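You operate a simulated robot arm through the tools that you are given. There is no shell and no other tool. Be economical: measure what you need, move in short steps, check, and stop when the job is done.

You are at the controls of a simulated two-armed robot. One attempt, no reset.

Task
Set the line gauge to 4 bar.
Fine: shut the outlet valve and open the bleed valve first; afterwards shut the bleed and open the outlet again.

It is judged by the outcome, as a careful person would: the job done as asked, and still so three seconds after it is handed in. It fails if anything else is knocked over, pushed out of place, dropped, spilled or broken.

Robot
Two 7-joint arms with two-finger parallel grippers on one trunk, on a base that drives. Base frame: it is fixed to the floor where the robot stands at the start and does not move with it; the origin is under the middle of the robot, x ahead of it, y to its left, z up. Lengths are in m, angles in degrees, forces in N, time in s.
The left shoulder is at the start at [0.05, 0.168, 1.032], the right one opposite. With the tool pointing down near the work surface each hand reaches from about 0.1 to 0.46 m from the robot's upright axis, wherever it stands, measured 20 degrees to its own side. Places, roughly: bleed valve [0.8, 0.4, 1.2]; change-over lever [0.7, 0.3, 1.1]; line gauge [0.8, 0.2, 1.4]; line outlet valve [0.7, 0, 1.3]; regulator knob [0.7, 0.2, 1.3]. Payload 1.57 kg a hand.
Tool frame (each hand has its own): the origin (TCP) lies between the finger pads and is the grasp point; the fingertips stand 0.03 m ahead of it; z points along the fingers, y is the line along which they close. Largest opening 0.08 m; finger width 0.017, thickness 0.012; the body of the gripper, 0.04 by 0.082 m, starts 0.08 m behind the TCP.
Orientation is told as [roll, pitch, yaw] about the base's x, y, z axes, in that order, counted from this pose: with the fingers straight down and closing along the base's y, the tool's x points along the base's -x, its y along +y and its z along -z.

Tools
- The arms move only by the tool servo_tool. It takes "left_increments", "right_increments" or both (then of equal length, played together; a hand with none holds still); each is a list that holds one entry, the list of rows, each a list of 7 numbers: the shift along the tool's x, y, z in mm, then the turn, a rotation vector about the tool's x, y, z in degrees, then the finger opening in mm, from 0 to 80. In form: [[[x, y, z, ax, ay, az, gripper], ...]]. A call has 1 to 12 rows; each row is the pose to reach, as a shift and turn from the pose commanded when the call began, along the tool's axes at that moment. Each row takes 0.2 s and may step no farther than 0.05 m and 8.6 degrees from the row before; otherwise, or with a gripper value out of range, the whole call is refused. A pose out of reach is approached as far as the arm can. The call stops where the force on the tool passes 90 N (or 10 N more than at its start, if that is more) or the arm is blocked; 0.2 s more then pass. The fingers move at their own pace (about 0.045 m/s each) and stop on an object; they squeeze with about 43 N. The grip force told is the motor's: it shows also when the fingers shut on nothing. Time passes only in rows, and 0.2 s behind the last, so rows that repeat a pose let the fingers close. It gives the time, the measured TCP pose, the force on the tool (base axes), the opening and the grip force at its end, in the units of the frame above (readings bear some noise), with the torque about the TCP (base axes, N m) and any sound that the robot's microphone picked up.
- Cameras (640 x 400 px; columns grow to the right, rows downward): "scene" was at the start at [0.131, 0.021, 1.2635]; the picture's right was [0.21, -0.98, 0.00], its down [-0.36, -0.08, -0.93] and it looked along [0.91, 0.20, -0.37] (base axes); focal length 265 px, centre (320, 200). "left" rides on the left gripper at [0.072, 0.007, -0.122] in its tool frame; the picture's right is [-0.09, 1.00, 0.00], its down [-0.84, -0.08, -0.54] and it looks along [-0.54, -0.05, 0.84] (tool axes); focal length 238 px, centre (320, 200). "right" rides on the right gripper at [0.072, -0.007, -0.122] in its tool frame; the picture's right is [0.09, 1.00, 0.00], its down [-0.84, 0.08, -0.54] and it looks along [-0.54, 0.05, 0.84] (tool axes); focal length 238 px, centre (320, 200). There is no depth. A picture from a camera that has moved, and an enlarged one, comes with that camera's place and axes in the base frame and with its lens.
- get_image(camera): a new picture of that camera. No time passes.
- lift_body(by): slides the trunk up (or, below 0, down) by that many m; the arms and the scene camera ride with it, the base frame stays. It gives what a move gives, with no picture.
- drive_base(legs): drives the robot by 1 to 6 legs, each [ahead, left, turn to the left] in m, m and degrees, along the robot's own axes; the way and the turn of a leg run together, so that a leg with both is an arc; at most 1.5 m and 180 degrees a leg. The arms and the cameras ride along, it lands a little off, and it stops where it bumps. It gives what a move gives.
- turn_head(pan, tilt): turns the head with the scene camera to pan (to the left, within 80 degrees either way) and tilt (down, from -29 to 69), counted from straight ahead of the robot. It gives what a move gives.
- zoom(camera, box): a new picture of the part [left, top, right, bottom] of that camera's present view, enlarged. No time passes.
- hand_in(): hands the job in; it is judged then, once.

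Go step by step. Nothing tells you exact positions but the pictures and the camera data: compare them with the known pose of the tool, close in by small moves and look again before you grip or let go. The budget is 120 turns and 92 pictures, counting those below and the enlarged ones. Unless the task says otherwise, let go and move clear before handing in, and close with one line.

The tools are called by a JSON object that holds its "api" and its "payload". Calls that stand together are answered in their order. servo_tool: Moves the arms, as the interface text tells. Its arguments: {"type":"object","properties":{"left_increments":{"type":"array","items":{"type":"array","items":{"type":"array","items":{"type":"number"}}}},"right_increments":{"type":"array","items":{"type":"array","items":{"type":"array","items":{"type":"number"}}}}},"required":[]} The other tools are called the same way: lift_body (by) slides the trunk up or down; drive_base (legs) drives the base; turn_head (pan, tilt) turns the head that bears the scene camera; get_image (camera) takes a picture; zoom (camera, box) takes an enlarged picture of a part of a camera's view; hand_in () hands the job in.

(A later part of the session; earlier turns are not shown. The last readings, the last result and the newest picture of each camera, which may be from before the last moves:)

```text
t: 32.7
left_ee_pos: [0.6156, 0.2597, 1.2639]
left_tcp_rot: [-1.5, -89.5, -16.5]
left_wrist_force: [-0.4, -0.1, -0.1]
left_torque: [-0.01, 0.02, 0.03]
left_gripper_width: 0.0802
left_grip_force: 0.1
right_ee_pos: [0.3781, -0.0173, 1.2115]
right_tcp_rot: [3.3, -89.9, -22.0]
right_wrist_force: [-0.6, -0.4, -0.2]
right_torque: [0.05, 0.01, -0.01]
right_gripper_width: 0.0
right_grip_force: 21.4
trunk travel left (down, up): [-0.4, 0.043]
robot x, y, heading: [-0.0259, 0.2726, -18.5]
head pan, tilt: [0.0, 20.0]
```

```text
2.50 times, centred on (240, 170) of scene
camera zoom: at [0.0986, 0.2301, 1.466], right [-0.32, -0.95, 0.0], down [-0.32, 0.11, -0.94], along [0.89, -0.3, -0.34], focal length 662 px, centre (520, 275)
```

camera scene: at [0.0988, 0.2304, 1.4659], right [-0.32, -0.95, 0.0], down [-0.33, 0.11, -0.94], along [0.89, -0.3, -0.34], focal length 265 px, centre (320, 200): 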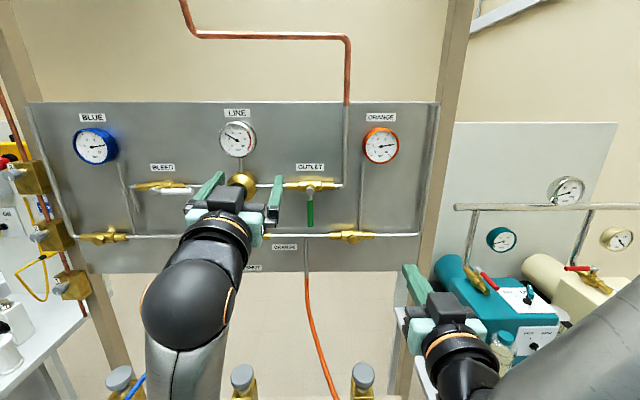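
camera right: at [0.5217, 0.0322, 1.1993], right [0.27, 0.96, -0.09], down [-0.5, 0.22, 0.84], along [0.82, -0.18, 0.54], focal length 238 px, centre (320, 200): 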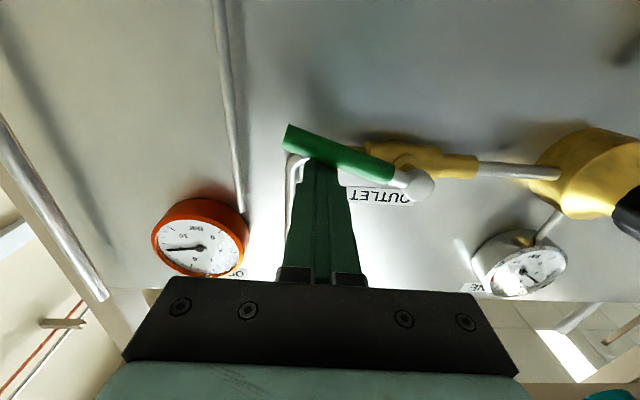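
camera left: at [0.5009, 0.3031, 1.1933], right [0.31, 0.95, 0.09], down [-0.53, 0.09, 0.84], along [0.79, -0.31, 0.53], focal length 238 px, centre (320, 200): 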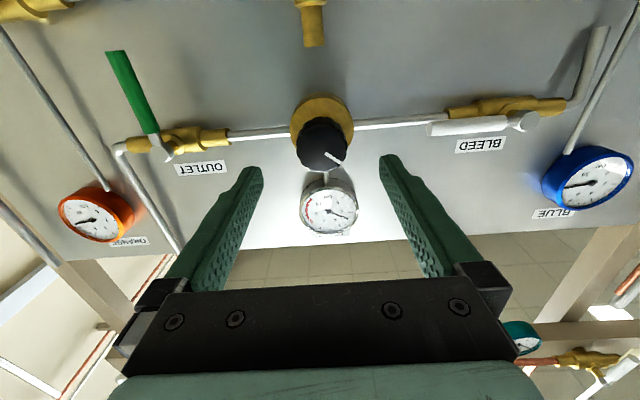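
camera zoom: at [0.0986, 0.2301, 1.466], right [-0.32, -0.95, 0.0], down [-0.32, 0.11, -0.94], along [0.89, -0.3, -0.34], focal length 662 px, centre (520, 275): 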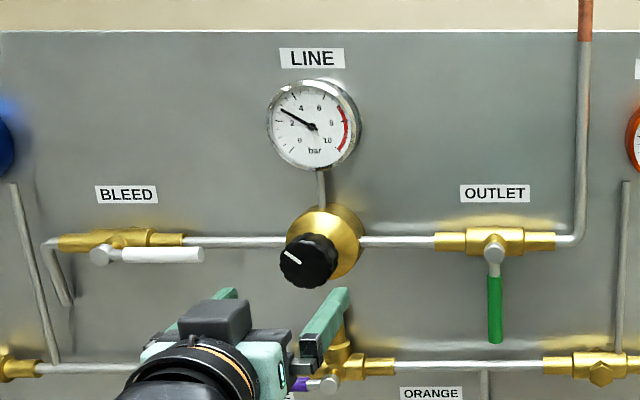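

Aligned now; knob axis at z≈1.272, so up 8 mm and forward 80 mm with open fingers, then check before gripping.

{"api": "servo_tool", "payload": {"left_increments": [[[-8, 0, 20, 0, 0, 0, 80], [-8, 0, 60, 0, 0, 0, 80], [-8, 0, 80, 0, 0, 0, 80], [-8, 0, 80, 0, 0, 0, 80]]]}}

{"api": "get_image", "payload": {"camera": "left"}}

{"api": "zoom", "payload": {"camera": "scene", "box": [190, 100, 310, 220]}}

```text
t: 33.7
left_ee_pos: [0.6924, 0.2349, 1.2726]
left_tcp_rot: [-8.8, -89.6, -9.1]
left_wrist_force: [0.7, 0.4, -0.1]
left_torque: [-0.04, 0.01, 0.0]
left_gripper_width: 0.08
left_grip_force: 0.1
right_ee_pos: [0.3779, -0.0175, 1.2125]
right_tcp_rot: [-2.4, -89.9, -16.3]
right_wrist_force: [-0.3, -0.4, 0.2]
right_torque: [-0.01, 0.01, -0.02]
right_gripper_width: 0.0
right_grip_force: 21.6
trunk travel left (down, up): [-0.4, 0.043]
robot x, y, heading: [-0.0279, 0.2715, -18.3]
head pan, tilt: [0.0, 20.0]
```

```text
56 pictures are left
camera left: at [0.5769, 0.2779, 1.2023], right [0.31, 0.95, 0.09], down [-0.54, 0.09, 0.84], along [0.79, -0.31, 0.54], focal length 238 px, centre (320, 200)
```

left: 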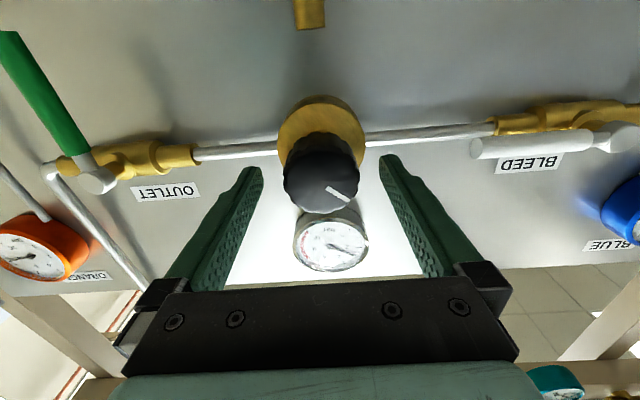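

```text
3.33 times, centred on (250, 160) of scene
camera zoom: at [0.0988, 0.2304, 1.4659], right [-0.32, -0.95, 0.0], down [-0.32, 0.11, -0.94], along [0.89, -0.3, -0.34], focal length 883 px, centre (553, 333)
```

zoom: 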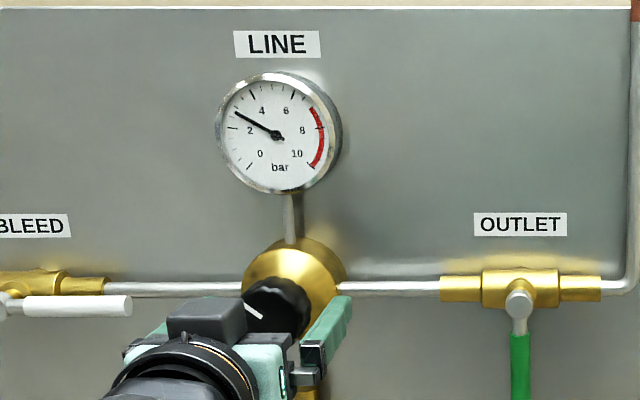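

Well centred and free. Now close on the knob.

{"api": "servo_tool", "payload": {"left_increments": [[[0, 0, 0, 0, 0, 0, 60], [0, 0, 0, 0, 0, 0, 40], [0, 0, 0, 0, 0, 0, 40], [0, 0, 0, 0, 0, 0, 40]]]}}

{"api": "get_image", "payload": {"camera": "left"}}

```text
t: 34.7
left_ee_pos: [0.6917, 0.2377, 1.272]
left_tcp_rot: [-3.2, -89.7, -14.6]
left_wrist_force: [2.9, 1.6, 0.9]
left_torque: [0.05, 0.06, 0.61]
left_gripper_width: 0.0478
left_grip_force: 31.2
right_ee_pos: [0.3783, -0.0179, 1.2113]
right_tcp_rot: [-10.8, -89.9, -7.9]
right_wrist_force: [-0.8, -0.6, 0.2]
right_torque: [0.0, 0.0, -0.01]
right_gripper_width: 0.0001
right_grip_force: 20.4
trunk travel left (down, up): [-0.4, 0.043]
robot x, y, heading: [-0.0284, 0.2743, -18.6]
head pan, tilt: [0.0, 20.0]
```

```text
54 pictures are left
camera left: at [0.577, 0.2787, 1.2022], right [0.31, 0.95, 0.09], down [-0.54, 0.09, 0.84], along [0.79, -0.31, 0.54], focal length 238 px, centre (320, 200)
```

left: 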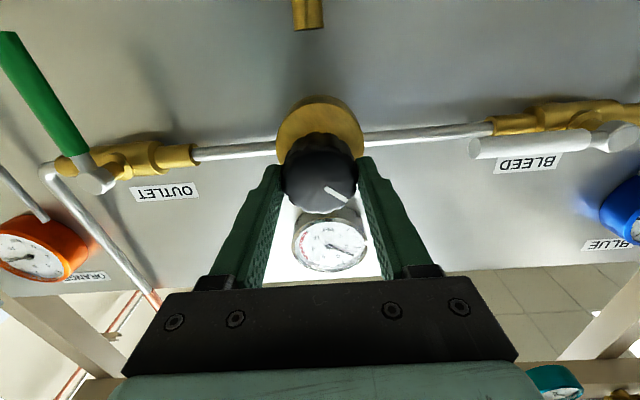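

Firm centred grip. Turn clockwise 15° slowly and read the gauge.

{"api": "servo_tool", "payload": {"left_increments": [[[0, 0, 0, 0, 0, 5, 40], [0, 0, 0, 0, 0, 10, 40], [0, 0, 0, 0, 0, 15, 40], [0, 0, 0, 0, 0, 15, 40]]]}}

{"api": "zoom", "payload": {"camera": "scene", "box": [190, 100, 310, 220]}}

```text
t: 35.7
left_ee_pos: [0.691, 0.2354, 1.2714]
left_tcp_rot: [88.5, -75.0, -106.4]
left_wrist_force: [9.0, -2.6, 1.5]
left_torque: [-0.09, -0.47, 1.02]
left_gripper_width: 0.0475
left_grip_force: 45.2
right_ee_pos: [0.3795, -0.0178, 1.211]
right_tcp_rot: [-4.5, -89.8, -14.2]
right_wrist_force: [0.8, 0.4, -0.6]
right_torque: [-0.04, 0.02, -0.05]
right_gripper_width: 0.0002
right_grip_force: 21.1
trunk travel left (down, up): [-0.4, 0.043]
robot x, y, heading: [-0.0259, 0.271, -18.6]
head pan, tilt: [0.0, 20.0]
```

```text
3.33 times, centred on (250, 160) of scene
camera zoom: at [0.1004, 0.2301, 1.4658], right [-0.32, -0.95, 0.0], down [-0.33, 0.11, -0.94], along [0.89, -0.3, -0.34], focal length 883 px, centre (553, 333)
```

zoom: 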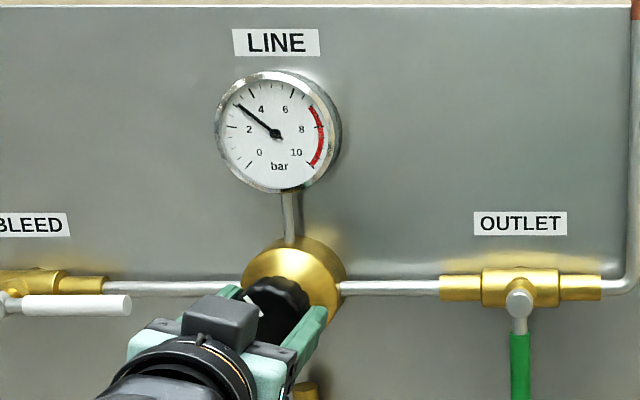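

The gauge rises with clockwise turning. Zoom to read it precisely.

{"api": "zoom", "payload": {"camera": "scene", "box": [215, 110, 265, 160]}}

```text
8.00 times, centred on (240, 135) of scene
camera zoom: at [0.1004, 0.2301, 1.4658], right [-0.32, -0.95, 0.0], down [-0.33, 0.11, -0.94], along [0.89, -0.3, -0.34], focal length 2120 px, centre (960, 720)
```

zoom: 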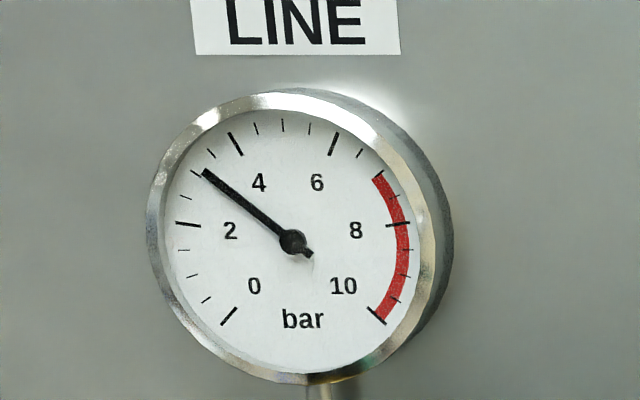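

Gauge reads ≈3.1 bar; 15° of knob gave ~0.3 bar. Turn 32° more clockwise, then re-read.

{"api": "servo_tool", "payload": {"left_increments": [[[0, 0, 0, 0, 0, 6, 40], [0, 0, 0, 0, 0, 12, 40], [0, 0, 0, 0, 0, 18, 40], [0, 0, 0, 0, 0, 25, 40], [0, 0, 0, 0, 0, 32, 40], [0, 0, 0, 0, 0, 32, 40]]]}}

{"api": "zoom", "payload": {"camera": "scene", "box": [215, 110, 265, 160]}}

{"api": "get_image", "payload": {"camera": "left"}}

```text
t: 37.1
left_ee_pos: [0.69, 0.2347, 1.2724]
left_tcp_rot: [89.4, -42.9, -107.7]
left_wrist_force: [11.4, -8.6, -0.8]
left_torque: [-0.1, -0.39, 0.94]
left_gripper_width: 0.0476
left_grip_force: 45.2
right_ee_pos: [0.379, -0.019, 1.2092]
right_tcp_rot: [7.9, -89.7, -26.6]
right_wrist_force: [-0.9, 0.7, -0.6]
right_torque: [-0.03, 0.0, 0.01]
right_gripper_width: 0.0
right_grip_force: 21.5
trunk travel left (down, up): [-0.4, 0.043]
robot x, y, heading: [-0.0277, 0.2754, -18.6]
head pan, tilt: [0.0, 20.0]
```

```text
8.00 times, centred on (240, 135) of scene
camera zoom: at [0.1012, 0.2286, 1.4656], right [-0.32, -0.95, 0.0], down [-0.33, 0.11, -0.94], along [0.89, -0.3, -0.34], focal length 2120 px, centre (960, 720)
```

zoom: 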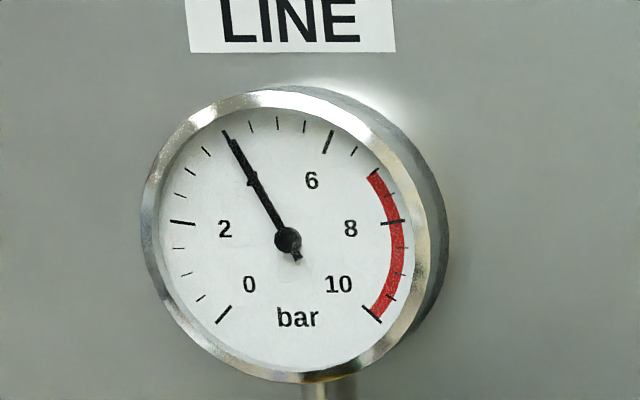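

```text
50 pictures are left
camera left: at [0.5922, 0.3257, 1.2297], right [0.19, 0.58, 0.79], down [-0.72, -0.47, 0.52], along [0.67, -0.67, 0.32], focal length 238 px, centre (320, 200)
```

left: 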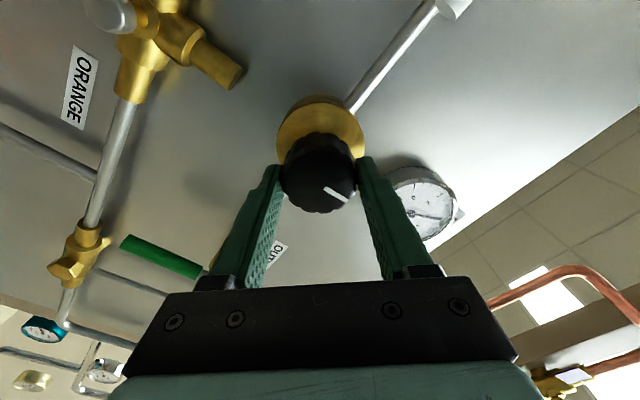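

The needle lies right on the 4 mark. I'll release the knob, back straight out, and re-read.

{"api": "servo_tool", "payload": {"left_increments": [[[0, 0, 0, 0, 0, 0, 60], [0, 0, 0, 0, 0, 0, 80], [0, 0, -1, 0, 0, 0, 80], [0, 0, -40, 0, 0, 0, 80], [0, 0, -85, 0, 0, 0, 80]]]}}

{"api": "zoom", "payload": {"camera": "scene", "box": [215, 110, 265, 160]}}

{"api": "get_image", "payload": {"camera": "scene"}}

```text
t: 38.3
left_ee_pos: [0.6089, 0.263, 1.2738]
left_tcp_rot: [89.7, -43.0, -107.7]
left_wrist_force: [0.2, 0.5, -0.5]
left_torque: [-0.01, -0.02, -0.01]
left_gripper_width: 0.08
left_grip_force: 0.0
right_ee_pos: [0.3783, -0.0172, 1.2127]
right_tcp_rot: [-6.9, -89.8, -11.7]
right_wrist_force: [-0.2, -0.5, -0.2]
right_torque: [-0.01, 0.0, -0.01]
right_gripper_width: 0.0002
right_grip_force: 21.0
trunk travel left (down, up): [-0.4, 0.043]
robot x, y, heading: [-0.0317, 0.2681, -18.4]
head pan, tilt: [0.0, 20.0]
```

```text
8.00 times, centred on (240, 135) of scene
camera zoom: at [0.0983, 0.2306, 1.466], right [-0.32, -0.95, 0.0], down [-0.32, 0.11, -0.94], along [0.89, -0.3, -0.34], focal length 2120 px, centre (960, 720)
```

zoom: 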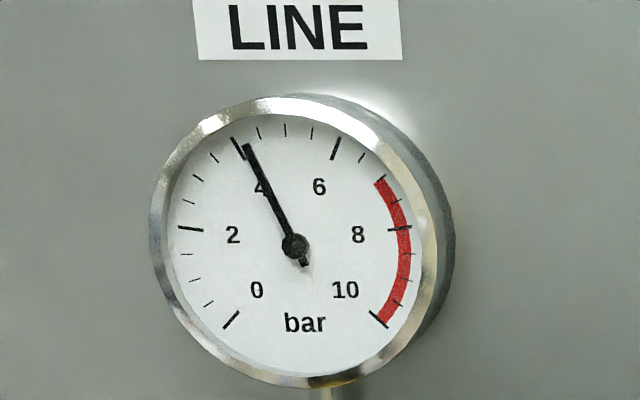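

```text
48 pictures are left
camera scene: at [0.0983, 0.2306, 1.466], right [-0.32, -0.95, 0.0], down [-0.32, 0.11, -0.94], along [0.89, -0.3, -0.34], focal length 265 px, centre (320, 200)
```

scene: 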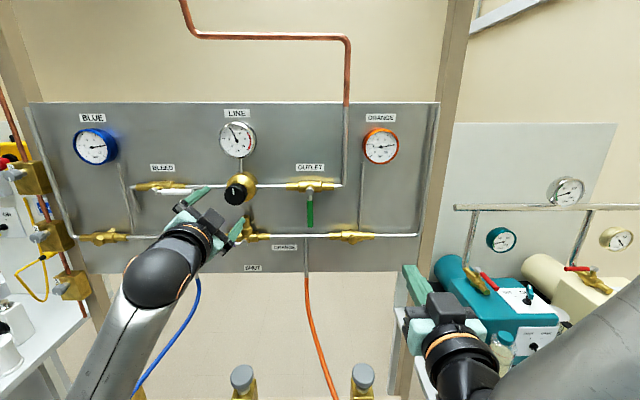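

The needle drifted slightly past 4 (~4.1), perhaps lag. I'll roll the hand back (in place) and re-read.

{"api": "servo_tool", "payload": {"left_increments": [[[0, 0, 0, 0, 0, -8, 80], [0, 0, 0, 0, 0, -16, 80], [0, 0, 0, 0, 0, -24, 80], [0, 0, 0, 0, 0, -32, 80], [0, 0, 0, 0, 0, -40, 80], [0, 0, 0, 0, 0, -47, 80], [0, 0, 0, 0, 0, -47, 80]]]}}

{"api": "zoom", "payload": {"camera": "scene", "box": [215, 110, 265, 160]}}

{"api": "get_image", "payload": {"camera": "left"}}

```text
t: 39.9
left_ee_pos: [0.6079, 0.2622, 1.2745]
left_tcp_rot: [-30.2, -89.7, 12.3]
left_wrist_force: [0.5, 0.4, 0.1]
left_torque: [0.02, 0.0, 0.02]
left_gripper_width: 0.0799
left_grip_force: 0.0
right_ee_pos: [0.3789, -0.0176, 1.2118]
right_tcp_rot: [-3.9, -90.0, -14.7]
right_wrist_force: [0.9, -0.1, 1.4]
right_torque: [-0.03, 0.0, 0.02]
right_gripper_width: 0.0
right_grip_force: 21.2
trunk travel left (down, up): [-0.4, 0.043]
robot x, y, heading: [-0.0261, 0.2732, -18.4]
head pan, tilt: [0.0, 20.0]
```

```text
8.00 times, centred on (240, 135) of scene
camera zoom: at [0.0988, 0.2305, 1.4659], right [-0.32, -0.95, 0.0], down [-0.32, 0.11, -0.94], along [0.89, -0.3, -0.34], focal length 2120 px, centre (960, 720)
```

zoom: 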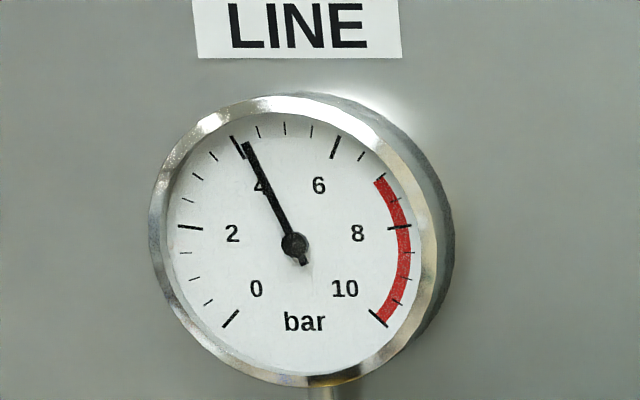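

```text
46 pictures are left
camera left: at [0.4937, 0.3053, 1.2031], right [0.31, 0.95, 0.09], down [-0.53, 0.09, 0.84], along [0.79, -0.31, 0.54], focal length 238 px, centre (320, 200)
```

left: 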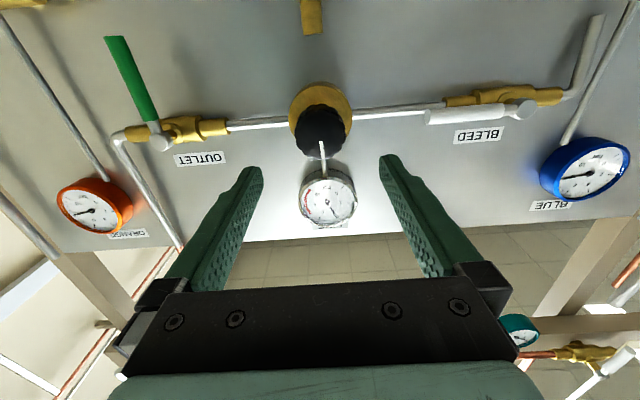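

It settled slightly high, ~4.1–4.2. I'll read it at greater magnification before correcting.

{"api": "zoom", "payload": {"camera": "scene", "box": [223, 121, 255, 153]}}

```text
12.50 times, centred on (239, 137) of scene
camera zoom: at [0.0988, 0.2305, 1.4659], right [-0.32, -0.95, 0.0], down [-0.32, 0.11, -0.94], along [0.89, -0.3, -0.34], focal length 3312 px, centre (1332, 988)
```

zoom: 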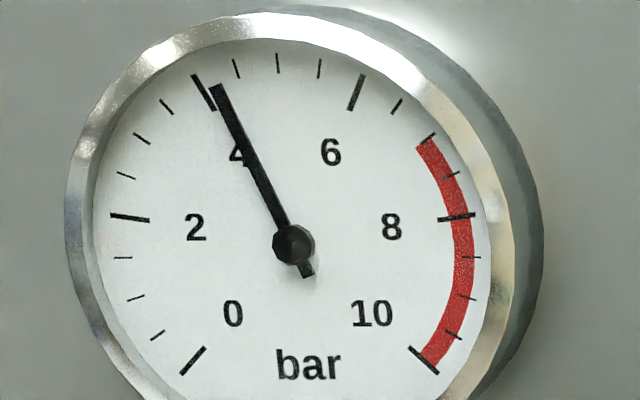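

Reads ≈4.17, so I'll regrip the knob and take off about 5–6°.

{"api": "servo_tool", "payload": {"left_increments": [[[2, 0, 45, 0, 0, 0, 80], [2, 0, 88, 0, 0, 0, 80], [2, 0, 88, 0, 0, 0, 80], [2, 0, 88, 0, 0, 0, 60], [2, 0, 88, 0, 0, 0, 40], [2, 0, 88, 0, 0, 0, 40], [2, 0, 88, 0, 0, 0, 40]]]}}

{"api": "zoom", "payload": {"camera": "scene", "box": [223, 121, 255, 153]}}

```text
t: 41.5
left_ee_pos: [0.693, 0.2348, 1.2713]
left_tcp_rot: [-6.3, -89.7, -11.4]
left_wrist_force: [4.6, 2.3, 2.3]
left_torque: [0.01, 0.08, 0.72]
left_gripper_width: 0.0476
left_grip_force: 31.8
right_ee_pos: [0.3782, -0.0163, 1.2116]
right_tcp_rot: [-14.6, -89.9, -4.1]
right_wrist_force: [-0.5, -0.1, -0.4]
right_torque: [0.01, 0.04, -0.04]
right_gripper_width: 0.0001
right_grip_force: 21.2
trunk travel left (down, up): [-0.4, 0.043]
robot x, y, heading: [-0.0297, 0.2715, -18.3]
head pan, tilt: [0.0, 20.0]
```

```text
12.50 times, centred on (239, 137) of scene
camera zoom: at [0.0994, 0.2309, 1.4659], right [-0.32, -0.95, 0.0], down [-0.32, 0.11, -0.94], along [0.89, -0.3, -0.34], focal length 3312 px, centre (1332, 988)
```

zoom: 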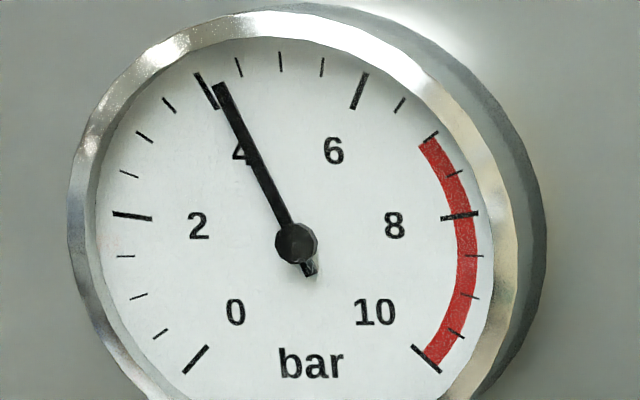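

Unchanged by gripping. Turn counter-clockwise 6° and hold a moment.

{"api": "servo_tool", "payload": {"left_increments": [[[0, 0, 0, 0, 0, -3, 40], [0, 0, 0, 0, 0, -6, 40], [0, 0, 0, 0, 0, -6, 40], [0, 0, 0, 0, 0, -6, 40], [0, 0, 0, 0, 0, -6, 40], [0, 0, 0, 0, 0, -6, 40], [0, 0, 0, 0, 0, -6, 40]]]}}

{"api": "zoom", "payload": {"camera": "scene", "box": [223, 121, 255, 153]}}

```text
t: 43.1
left_ee_pos: [0.6912, 0.2352, 1.2698]
left_tcp_rot: [-87.8, -83.9, 69.9]
left_wrist_force: [10.5, 0.2, 6.8]
left_torque: [-0.03, 0.06, 0.91]
left_gripper_width: 0.0475
left_grip_force: 44.9
right_ee_pos: [0.3797, -0.0172, 1.2115]
right_tcp_rot: [-12.5, -89.8, -6.1]
right_wrist_force: [-0.4, 0.1, -0.4]
right_torque: [0.0, 0.03, -0.01]
right_gripper_width: 0.0001
right_grip_force: 21.1
trunk travel left (down, up): [-0.4, 0.043]
robot x, y, heading: [-0.0277, 0.2731, -18.3]
head pan, tilt: [0.0, 20.0]
```

```text
12.50 times, centred on (239, 137) of scene
camera zoom: at [0.0998, 0.2307, 1.4659], right [-0.32, -0.95, 0.0], down [-0.33, 0.11, -0.94], along [0.89, -0.3, -0.34], focal length 3312 px, centre (1332, 988)
```

zoom: 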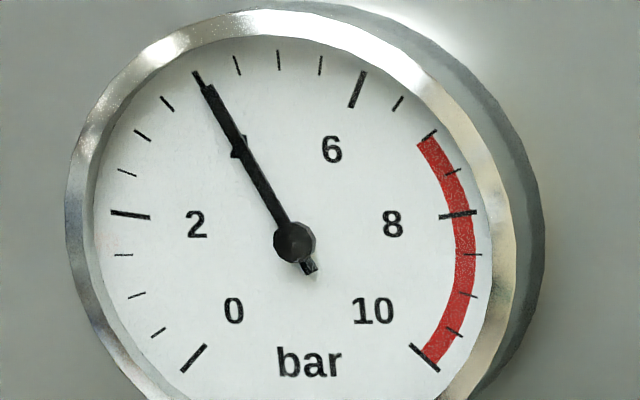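

Now ≈4.03. Release and read again.

{"api": "servo_tool", "payload": {"left_increments": [[[0, 0, 0, 0, 0, 0, 60], [0, 0, 0, 0, 0, 0, 80], [0, 0, 0, 0, 0, 0, 80], [0, 0, -40, 0, 0, 0, 80], [0, 0, -85, 0, 0, 6, 80], [0, 0, -85, 0, 0, 6, 80]]]}}

{"api": "zoom", "payload": {"camera": "scene", "box": [223, 121, 255, 153]}}

```text
t: 44.5
left_ee_pos: [0.6109, 0.2614, 1.2731]
left_tcp_rot: [8.4, -89.7, -26.3]
left_wrist_force: [-0.2, 0.5, -0.7]
left_torque: [0.02, 0.0, -0.03]
left_gripper_width: 0.0799
left_grip_force: 0.0
right_ee_pos: [0.378, -0.0177, 1.2124]
right_tcp_rot: [-0.3, -89.9, -18.3]
right_wrist_force: [0.3, -0.5, -0.1]
right_torque: [0.0, 0.03, 0.06]
right_gripper_width: 0.0001
right_grip_force: 21.5
trunk travel left (down, up): [-0.4, 0.043]
robot x, y, heading: [-0.026, 0.2717, -18.3]
head pan, tilt: [0.0, 20.0]
```

```text
12.50 times, centred on (239, 137) of scene
camera zoom: at [0.099, 0.2302, 1.4659], right [-0.32, -0.95, 0.0], down [-0.32, 0.11, -0.94], along [0.89, -0.3, -0.34], focal length 3312 px, centre (1332, 988)
```

zoom: 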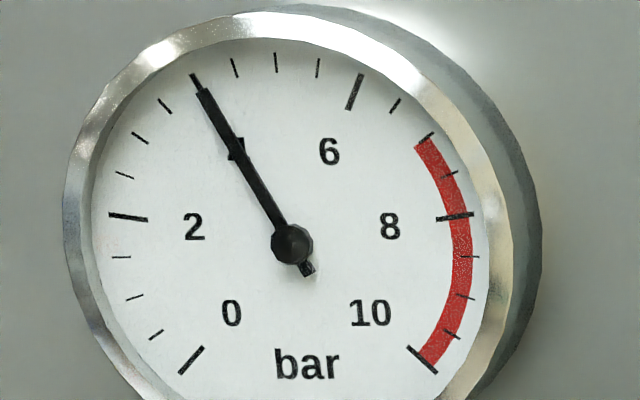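

Steady at ≈4.0 bar. Next shut the bleed: slide the base 0.07 m left, then bring the closed left fingers above the bleed lever.

{"api": "drive_base", "payload": {"legs": [[0, 0.07, 0]]}}

{"api": "servo_tool", "payload": {"left_increments": [[[-10, 15, 0, 0, 0, 0, 60], [-20, 35, 0, 0, 0, 0, 30], [-35, 55, 0, 0, 0, 0, 0], [-38, 69, 0, 0, 0, 0, 0], [-38, 69, 0, 0, 0, 0, 0]]]}}

{"api": "zoom", "payload": {"camera": "scene", "box": [120, 90, 320, 250]}}

{"api": "get_image", "payload": {"camera": "left"}}

```text
t: 45.8
left_ee_pos: [0.6337, 0.3268, 1.273]
left_tcp_rot: [-10.3, -89.7, -7.8]
left_wrist_force: [0.5, 0.9, 0.1]
left_torque: [0.0, -0.02, -0.05]
left_gripper_width: 0.0798
left_grip_force: 0.1
right_ee_pos: [0.3995, 0.0478, 1.2121]
right_tcp_rot: [-17.1, -89.9, -1.7]
right_wrist_force: [0.3, 0.4, 1.1]
right_torque: [0.03, -0.02, -0.01]
right_gripper_width: 0.0
right_grip_force: 21.4
trunk travel left (down, up): [-0.4, 0.043]
robot x, y, heading: [-0.0028, 0.3348, -18.8]
head pan, tilt: [0.0, 20.0]
```

```text
t: 47.0
left_ee_pos: [0.6543, 0.391, 1.3109]
left_tcp_rot: [-1.9, -89.7, -16.3]
left_wrist_force: [-0.5, 0.1, 0.3]
left_torque: [-0.03, 0.0, 0.0]
left_gripper_width: 0.0
left_grip_force: 12.5
right_ee_pos: [0.401, 0.0474, 1.2123]
right_tcp_rot: [-3.8, -89.9, -15.1]
right_wrist_force: [0.0, 0.3, 0.5]
right_torque: [0.0, -0.01, 0.0]
right_gripper_width: 0.0
right_grip_force: 21.8
trunk travel left (down, up): [-0.4, 0.043]
robot x, y, heading: [-0.0052, 0.3382, -18.3]
head pan, tilt: [0.0, 20.0]
```

```text
2.50 times, centred on (220, 170) of scene
camera zoom: at [0.1205, 0.2952, 1.4659], right [-0.32, -0.95, 0.0], down [-0.32, 0.11, -0.94], along [0.89, -0.3, -0.34], focal length 662 px, centre (570, 275)
```

zoom: 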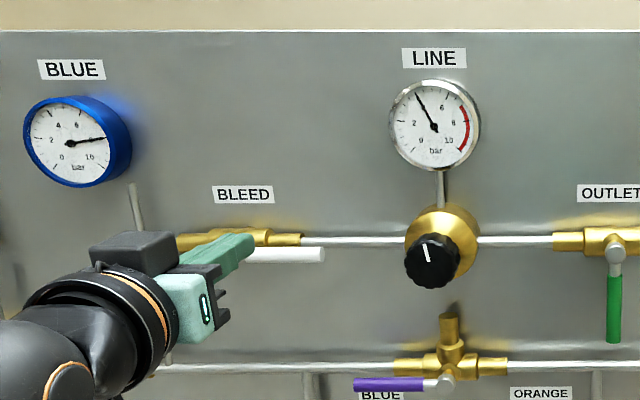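

```text
40 pictures are left
camera left: at [0.5399, 0.4341, 1.2405], right [0.31, 0.95, 0.09], down [-0.54, 0.09, 0.84], along [0.79, -0.31, 0.54], focal length 238 px, centre (320, 200)
```

left: 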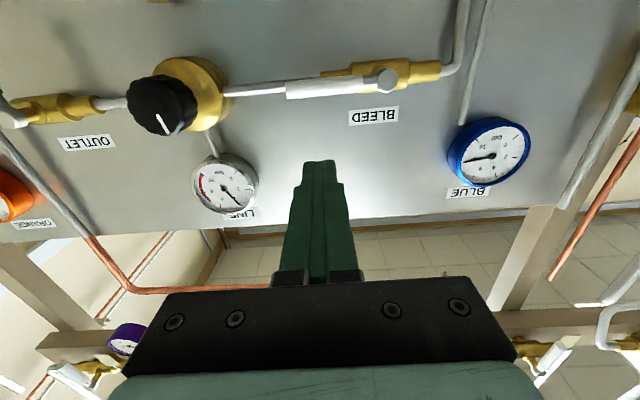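

Fingers are above the lever, 10 cm short. Advance over it.

{"api": "servo_tool", "payload": {"left_increments": [[[0, 0, 40, 0, 0, 0, 0], [0, 0, 80, 0, 0, 0, 0], [0, 0, 107, 0, 0, 0, 0], [0, 0, 107, 0, 0, 0, 0]]]}}

{"api": "get_image", "payload": {"camera": "left"}}

```text
t: 48.0
left_ee_pos: [0.7587, 0.3551, 1.3104]
left_tcp_rot: [-2.8, -89.7, -15.3]
left_wrist_force: [-0.2, -0.3, -0.7]
left_torque: [-0.02, 0.0, -0.01]
left_gripper_width: 0.0
left_grip_force: 21.2
right_ee_pos: [0.3996, 0.0461, 1.2117]
right_tcp_rot: [-5.4, -89.9, -13.3]
right_wrist_force: [-0.8, -0.4, -0.1]
right_torque: [0.02, -0.02, -0.01]
right_gripper_width: 0.0
right_grip_force: 21.0
trunk travel left (down, up): [-0.4, 0.043]
robot x, y, heading: [-0.0015, 0.3364, -18.5]
head pan, tilt: [0.0, 20.0]
```

```text
39 pictures are left
camera left: at [0.6446, 0.3993, 1.2391], right [0.31, 0.95, 0.09], down [-0.54, 0.09, 0.84], along [0.79, -0.31, 0.54], focal length 238 px, centre (320, 200)
```

left: 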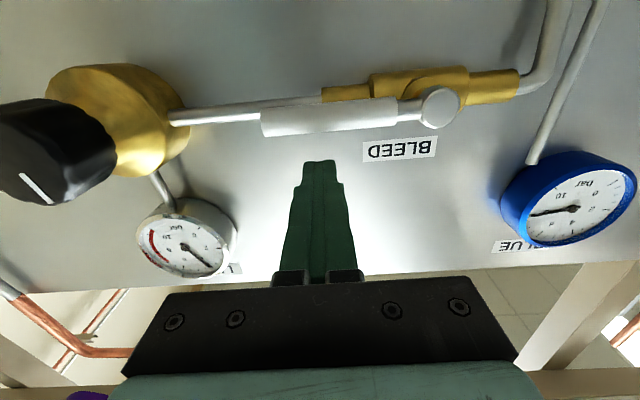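

Reached without trouble, above the lever. Now push it down through the arc.

{"api": "servo_tool", "payload": {"left_increments": [[[12, 1, 0, 0, 0, 0, 0], [24, 1, 0, 0, 0, 0, 0], [35, 0, 0, 0, 0, 0, 0], [46, 0, 0, 0, 0, 0, 0], [58, 2, 0, 0, 0, 0, 0], [69, 5.6, 0, 0, 0, 0, 0], [79, 11.5, 0, 0, 0, 0, 0], [88, 19, 0, 0, 0, 0, 0], [96, 28, 0, 0, 0, 0, 0], [102, 38, 0, 0, 0, 0, 0], [104.5, 44.5, 0, 0, 0, 0, 0]]]}}

{"api": "zoom", "payload": {"camera": "scene", "box": [120, 90, 320, 250]}}

{"api": "get_image", "payload": {"camera": "left"}}

```text
t: 50.4
left_ee_pos: [0.7715, 0.4019, 1.2066]
left_tcp_rot: [1.5, -89.7, -19.5]
left_wrist_force: [0.4, 0.7, 0.9]
left_torque: [0.0, 0.02, -0.01]
left_gripper_width: 0.0
left_grip_force: 22.0
right_ee_pos: [0.4007, 0.0472, 1.2124]
right_tcp_rot: [-8.5, -89.9, -10.4]
right_wrist_force: [-0.4, -0.2, 0.2]
right_torque: [0.01, 0.02, 0.02]
right_gripper_width: 0.0
right_grip_force: 21.4
trunk travel left (down, up): [-0.4, 0.043]
robot x, y, heading: [-0.004, 0.3375, -18.4]
head pan, tilt: [0.0, 20.0]
```

```text
2.50 times, centred on (220, 170) of scene
camera zoom: at [0.1205, 0.2955, 1.4659], right [-0.32, -0.95, 0.0], down [-0.32, 0.11, -0.94], along [0.89, -0.3, -0.34], focal length 662 px, centre (570, 275)
```

zoom: 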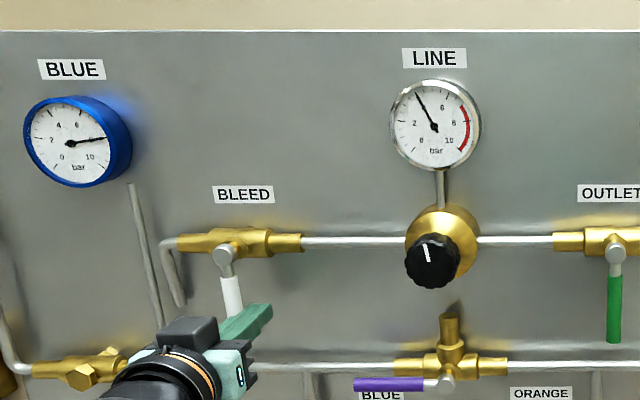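

```text
37 pictures are left
camera left: at [0.6567, 0.4446, 1.1364], right [0.31, 0.95, 0.09], down [-0.54, 0.09, 0.84], along [0.79, -0.31, 0.54], focal length 238 px, centre (320, 200)
```

left: 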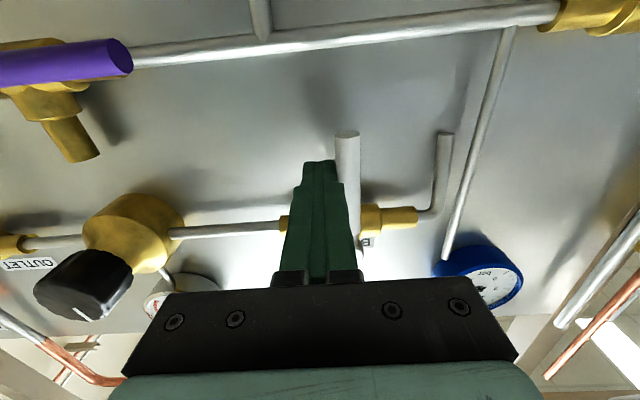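

The bleed lever is vertical again. Withdraw and check it without the hand in the way.

{"api": "servo_tool", "payload": {"left_increments": [[[0, -4, -20, 0, 0, 0, 0], [0, -6, -60, 0, 0, 0, 0], [0, -6, -105, 0, 0, 0, 0], [0, 10, -120, 0, 0, 0, 0]]]}}

{"api": "zoom", "payload": {"camera": "scene", "box": [120, 90, 320, 250]}}

{"api": "zoom", "payload": {"camera": "scene", "box": [276, 121, 308, 153]}}

```text
t: 51.4
left_ee_pos: [0.6616, 0.446, 1.2066]
left_tcp_rot: [-10.1, -89.8, -7.6]
left_wrist_force: [0.2, 0.3, 0.2]
left_torque: [0.01, -0.01, 0.01]
left_gripper_width: 0.0
left_grip_force: 21.3
right_ee_pos: [0.3987, 0.0471, 1.2121]
right_tcp_rot: [-14.5, -89.9, -4.4]
right_wrist_force: [-0.2, -0.6, 0.3]
right_torque: [-0.01, 0.0, 0.04]
right_gripper_width: 0.0
right_grip_force: 21.3
trunk travel left (down, up): [-0.4, 0.043]
robot x, y, heading: [-0.0058, 0.3388, -18.5]
head pan, tilt: [0.0, 20.0]
```

```text
2.50 times, centred on (220, 170) of scene
camera zoom: at [0.1206, 0.2957, 1.4659], right [-0.32, -0.95, 0.0], down [-0.32, 0.11, -0.94], along [0.89, -0.3, -0.34], focal length 662 px, centre (570, 275)
```

zoom: 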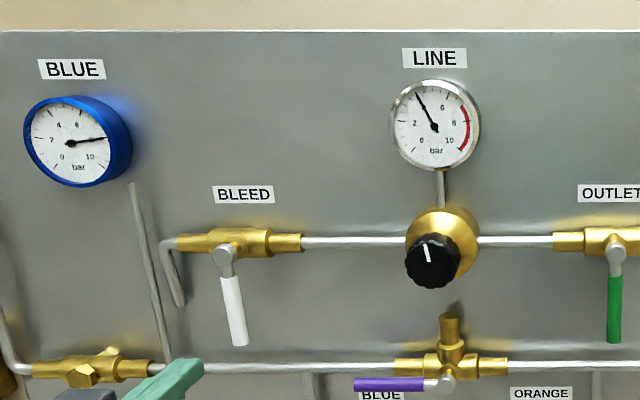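

```text
12.50 times, centred on (292, 137) of scene
camera zoom: at [0.1206, 0.2957, 1.4659], right [-0.32, -0.95, 0.0], down [-0.32, 0.11, -0.94], along [0.89, -0.3, -0.34], focal length 3312 px, centre (670, 988)
```

zoom: 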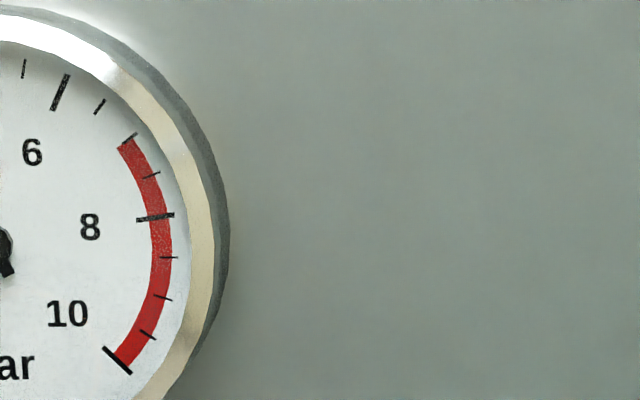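

Bleed is shut, gauge still at 4. Now for the outlet: slide the base 0.08 m left so it sits before the right arm, and look with the right camera.

{"api": "drive_base", "payload": {"legs": [[0, 0.08, 0]]}}

{"api": "servo_tool", "payload": {"right_increments": [[[3, 20, 20, 0, 0, 0, 0], [6, 40, 60, 0, 0, 0, 0], [7, 57, 100, 0, 0, 0, 0], [7, 57, 130, 0, 0, 0, 0], [7, 57, 130, 0, 0, 0, 0]]]}}

{"api": "get_image", "payload": {"camera": "scene"}}

{"api": "get_image", "payload": {"camera": "right"}}

```text
t: 52.8
left_ee_pos: [0.688, 0.5184, 1.2069]
left_tcp_rot: [-10.8, -89.7, -7.2]
left_wrist_force: [-0.5, 0.0, -0.4]
left_torque: [-0.01, 0.0, -0.01]
left_gripper_width: 0.0002
left_grip_force: 21.3
right_ee_pos: [0.424, 0.1214, 1.212]
right_tcp_rot: [-17.6, -89.9, -1.3]
right_wrist_force: [-0.2, 0.7, -0.6]
right_torque: [0.0, 0.02, 0.04]
right_gripper_width: 0.0001
right_grip_force: 21.6
trunk travel left (down, up): [-0.4, 0.043]
robot x, y, heading: [0.0186, 0.411, -18.4]
head pan, tilt: [0.0, 20.0]
```

```text
t: 54.0
left_ee_pos: [0.6872, 0.5185, 1.2073]
left_tcp_rot: [-6.0, -89.7, -12.2]
left_wrist_force: [0.2, 0.1, 0.5]
left_torque: [0.0, 0.0, 0.01]
left_gripper_width: 0.0
left_grip_force: 21.7
right_ee_pos: [0.5676, 0.131, 1.2011]
right_tcp_rot: [0.4, -89.8, -19.2]
right_wrist_force: [0.5, 0.0, 0.4]
right_torque: [0.02, 0.01, 0.0]
right_gripper_width: 0.0
right_grip_force: 21.8
trunk travel left (down, up): [-0.4, 0.043]
robot x, y, heading: [0.0195, 0.4081, -18.5]
head pan, tilt: [0.0, 20.0]
```

```text
34 pictures are left
camera scene: at [0.1456, 0.3703, 1.4659], right [-0.32, -0.95, 0.0], down [-0.32, 0.11, -0.94], along [0.89, -0.3, -0.34], focal length 265 px, centre (320, 200)
```

scene: 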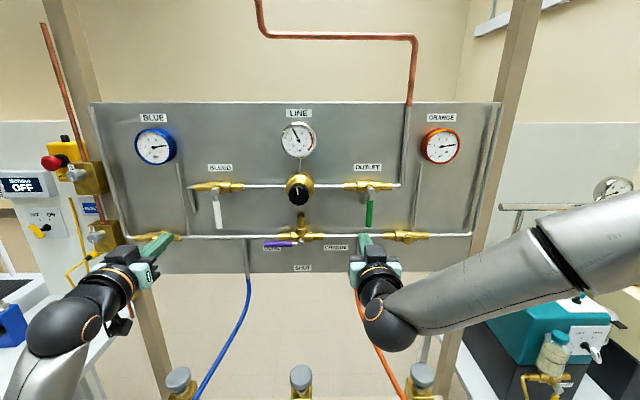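

```text
33 pictures are left
camera right: at [0.4498, 0.1643, 1.1309], right [0.32, 0.94, -0.09], down [-0.49, 0.25, 0.84], along [0.81, -0.23, 0.54], focal length 238 px, centre (320, 200)
```

right: 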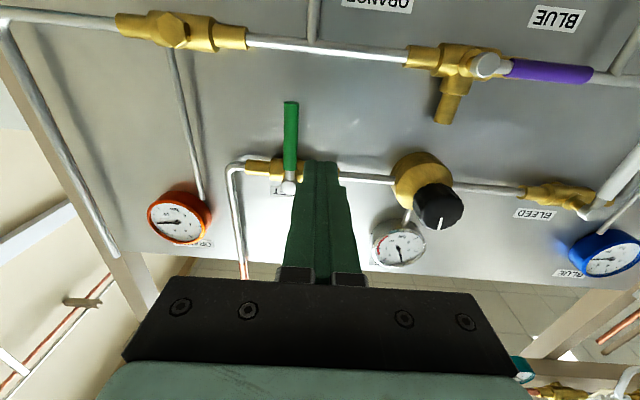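

Outlet lever is just right of the fingers. Advance 107 mm alongside it and begin the push to the right.

{"api": "servo_tool", "payload": {"right_increments": [[[-2, 0, 40, 0, 0, 0, 0], [-4, 0, 80, 0, 0, 0, 0], [-5, 0, 107, 0, 0, 0, 0], [-7, -15, 107, 0, 0, 0, 0], [-5, -26, 107, 0, 0, 0, 0], [-4.5, -37, 107, 0, 0, 0, 0]]]}}

{"api": "zoom", "payload": {"camera": "scene", "box": [270, 100, 450, 260]}}

```text
t: 55.4
left_ee_pos: [0.6859, 0.5192, 1.2068]
left_tcp_rot: [-5.6, -89.6, -12.6]
left_wrist_force: [-0.1, -0.3, -0.2]
left_torque: [0.05, -0.02, 0.02]
left_gripper_width: 0.0001
left_grip_force: 21.3
right_ee_pos: [0.6583, 0.07, 1.2182]
right_tcp_rot: [0.9, -89.6, -20.4]
right_wrist_force: [1.0, -0.8, 0.5]
right_torque: [0.01, -0.01, 0.02]
right_gripper_width: 0.0
right_grip_force: 21.8
right hand out of reach, approached as far as the arm can: row 5, 6
trunk travel left (down, up): [-0.4, 0.043]
robot x, y, heading: [0.0224, 0.4075, -18.8]
head pan, tilt: [0.0, 20.0]
```

```text
2.50 times, centred on (360, 180) of scene
camera zoom: at [0.1456, 0.3702, 1.466], right [-0.32, -0.95, 0.0], down [-0.32, 0.11, -0.94], along [0.89, -0.3, -0.34], focal length 662 px, centre (220, 250)
```

zoom: 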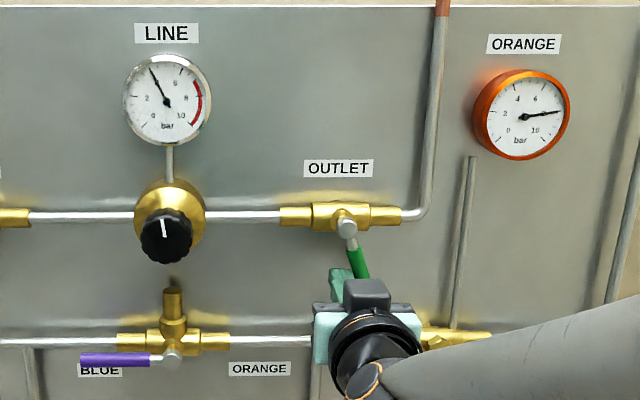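

The lever is turning open; the arm is slightly limited in reach here but tracking. Continue in a small step.

{"api": "servo_tool", "payload": {"right_increments": [[[1, -8, 0, 0, 0, 0, 0], [1, -16, 0, 0, 0, 0, 0], [0, -25, 0, 0, 0, 0, 0], [-3, -33.5, 0, 0, 0, 0, 0]]]}}

{"api": "zoom", "payload": {"camera": "scene", "box": [270, 100, 450, 260]}}

```text
t: 56.4
left_ee_pos: [0.6868, 0.5195, 1.2061]
left_tcp_rot: [-6.9, -89.7, -11.3]
left_wrist_force: [0.1, 0.0, -1.1]
left_torque: [-0.04, -0.02, -0.02]
left_gripper_width: 0.0
left_grip_force: 21.6
right_ee_pos: [0.6576, 0.0584, 1.2328]
right_tcp_rot: [-3.8, -89.5, -15.7]
right_wrist_force: [-0.5, -0.1, -1.2]
right_torque: [0.01, 0.02, 0.02]
right_gripper_width: 0.0001
right_grip_force: 21.9
right hand out of reach, approached as far as the arm can: row 1, 2, 3, 4
trunk travel left (down, up): [-0.4, 0.043]
robot x, y, heading: [0.0182, 0.4096, -18.6]
head pan, tilt: [0.0, 20.0]
```

```text
2.50 times, centred on (360, 180) of scene
camera zoom: at [0.146, 0.3703, 1.4659], right [-0.32, -0.95, 0.0], down [-0.32, 0.11, -0.94], along [0.89, -0.3, -0.34], focal length 662 px, centre (220, 250)
```

zoom: 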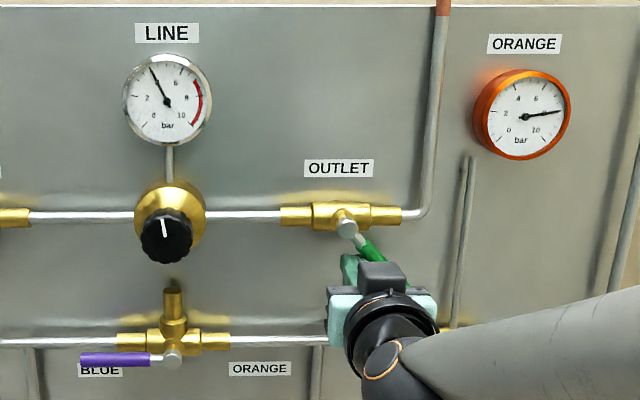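

The arm prefers going up over going right here. I'll use the base for the sideways part: slide right 3 cm with the finger behind the lever, then finish by lifting the hand.

{"api": "drive_base", "payload": {"legs": [[0, -0.03, 0]]}}

{"api": "zoom", "payload": {"camera": "scene", "box": [270, 100, 450, 260]}}

{"api": "get_image", "payload": {"camera": "right"}}

```text
t: 57.3
left_ee_pos: [0.677, 0.4906, 1.2059]
left_tcp_rot: [0.8, -89.7, -19.0]
left_wrist_force: [0.1, -1.3, 0.4]
left_torque: [-0.01, 0.01, -0.02]
left_gripper_width: 0.0
left_grip_force: 21.4
right_ee_pos: [0.6488, 0.0305, 1.2313]
right_tcp_rot: [1.8, -89.4, -21.2]
right_wrist_force: [0.1, 0.6, -0.3]
right_torque: [-0.01, 0.0, 0.01]
right_gripper_width: 0.0002
right_grip_force: 22.0
trunk travel left (down, up): [-0.4, 0.043]
robot x, y, heading: [0.0085, 0.3879, -18.6]
head pan, tilt: [0.0, 20.0]
```

```text
2.50 times, centred on (360, 180) of scene
camera zoom: at [0.136, 0.3414, 1.4659], right [-0.32, -0.95, 0.0], down [-0.32, 0.11, -0.94], along [0.89, -0.3, -0.34], focal length 662 px, centre (220, 250)
```

zoom: 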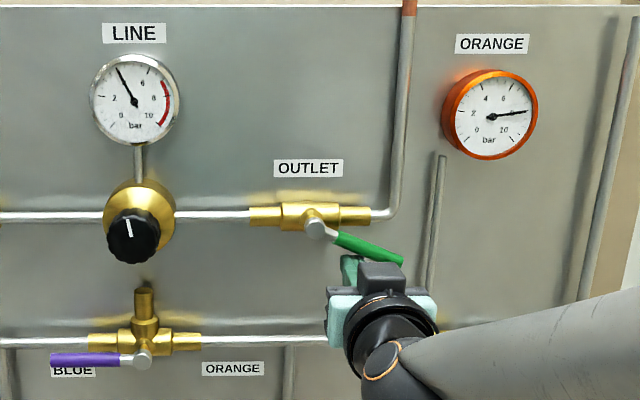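

```text
29 pictures are left
camera right: at [0.53, 0.0656, 1.1613], right [0.33, 0.94, -0.09], down [-0.48, 0.25, 0.84], along [0.81, -0.23, 0.53], focal length 238 px, centre (320, 200)
```

right: 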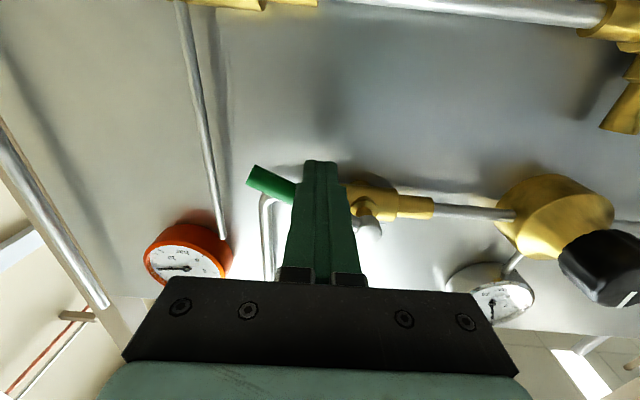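

Works nicely; the lever is ~20° short of horizontal. Now lift the finger 22 mm to finish.

{"api": "servo_tool", "payload": {"right_increments": [[[-6, 0, 0, 0, 0, 0, 0], [-12, 0, 0, 0, 0, 0, 0], [-18, 0, 0, 0, 0, 0, 0], [-22, 0, 0, 0, 0, 0, 0]]]}}

{"api": "zoom", "payload": {"camera": "scene", "box": [270, 100, 450, 260]}}

```text
t: 58.3
left_ee_pos: [0.678, 0.4907, 1.2068]
left_tcp_rot: [-5.0, -89.6, -13.1]
left_wrist_force: [-1.0, -0.6, 0.6]
left_torque: [0.01, -0.01, -0.02]
left_gripper_width: 0.0
left_grip_force: 20.8
right_ee_pos: [0.6484, 0.0319, 1.2536]
right_tcp_rot: [0.1, -89.5, -19.5]
right_wrist_force: [-0.3, 0.0, -0.3]
right_torque: [-0.03, -0.01, -0.01]
right_gripper_width: 0.0
right_grip_force: 20.9
trunk travel left (down, up): [-0.4, 0.043]
robot x, y, heading: [0.0098, 0.3825, -18.7]
head pan, tilt: [0.0, 20.0]
```

```text
2.50 times, centred on (360, 180) of scene
camera zoom: at [0.1362, 0.3419, 1.4659], right [-0.32, -0.95, 0.0], down [-0.32, 0.11, -0.94], along [0.89, -0.3, -0.34], focal length 662 px, centre (220, 250)
```

zoom: 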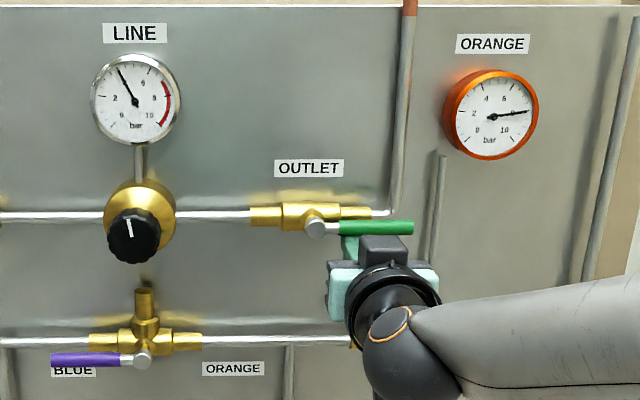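

Outlet lever is horizontal again. Back the right hand out and check everything.

{"api": "servo_tool", "payload": {"right_increments": [[[2, 0, -20, 0, 0, 0, 0], [3, 0, -60, 0, 0, 0, 0], [3, 0, -105, 0, 0, 0, 0], [3, 0, -120, 0, 0, 0, 0]]]}}

{"api": "get_image", "payload": {"camera": "scene"}}

{"api": "zoom", "payload": {"camera": "scene", "box": [292, 121, 324, 153]}}

{"api": "zoom", "payload": {"camera": "scene", "box": [190, 140, 430, 260]}}

```text
t: 59.3
left_ee_pos: [0.6782, 0.491, 1.2063]
left_tcp_rot: [-6.6, -89.7, -11.6]
left_wrist_force: [-0.2, -0.3, -0.7]
left_torque: [0.03, 0.0, -0.05]
left_gripper_width: 0.0001
left_grip_force: 21.7
right_ee_pos: [0.5358, 0.0746, 1.2521]
right_tcp_rot: [-4.9, -89.6, -14.7]
right_wrist_force: [-0.4, -0.6, -0.7]
right_torque: [-0.02, -0.03, -0.01]
right_gripper_width: 0.0001
right_grip_force: 21.0
trunk travel left (down, up): [-0.4, 0.043]
robot x, y, heading: [0.0134, 0.3859, -18.7]
head pan, tilt: [0.0, 20.0]
```

```text
27 pictures are left
camera scene: at [0.1362, 0.342, 1.4659], right [-0.32, -0.95, 0.0], down [-0.32, 0.11, -0.94], along [0.89, -0.3, -0.34], focal length 265 px, centre (320, 200)
```

scene: 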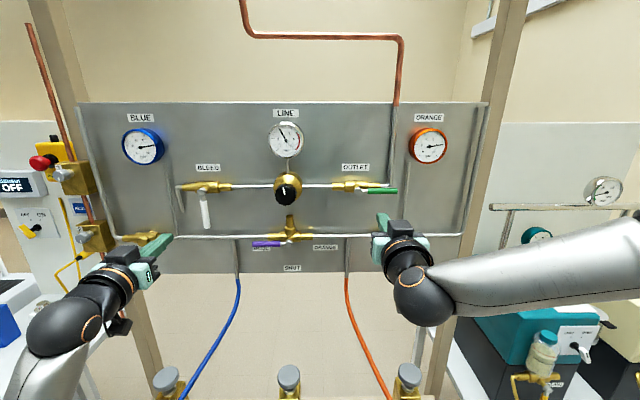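

```text
12.50 times, centred on (308, 137) of scene
camera zoom: at [0.1362, 0.342, 1.4659], right [-0.32, -0.95, 0.0], down [-0.32, 0.11, -0.94], along [0.89, -0.3, -0.34], focal length 3312 px, centre (470, 988)
```

zoom: 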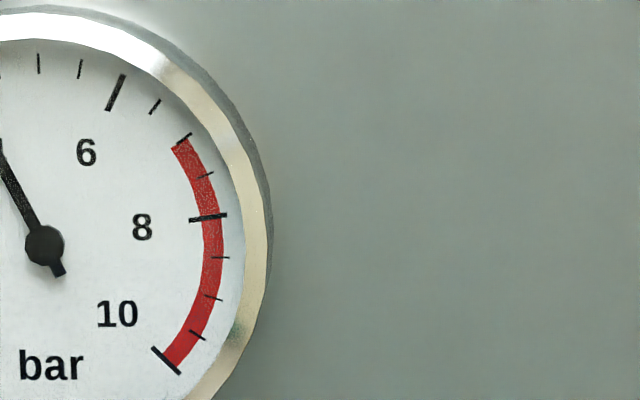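

```text
2.67 times, centred on (310, 200) of scene
camera zoom: at [0.1362, 0.342, 1.4659], right [-0.32, -0.95, 0.0], down [-0.32, 0.11, -0.94], along [0.89, -0.3, -0.34], focal length 706 px, centre (347, 200)
```

zoom: 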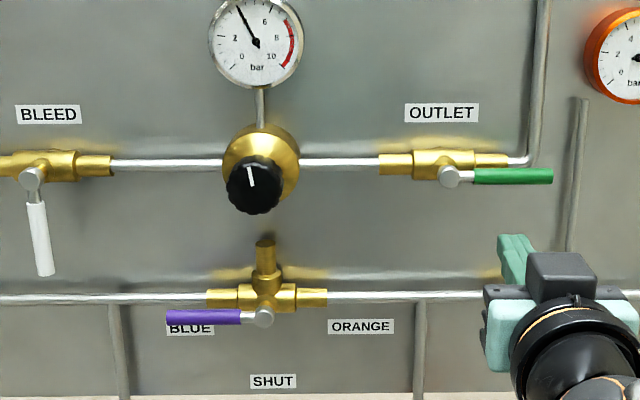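

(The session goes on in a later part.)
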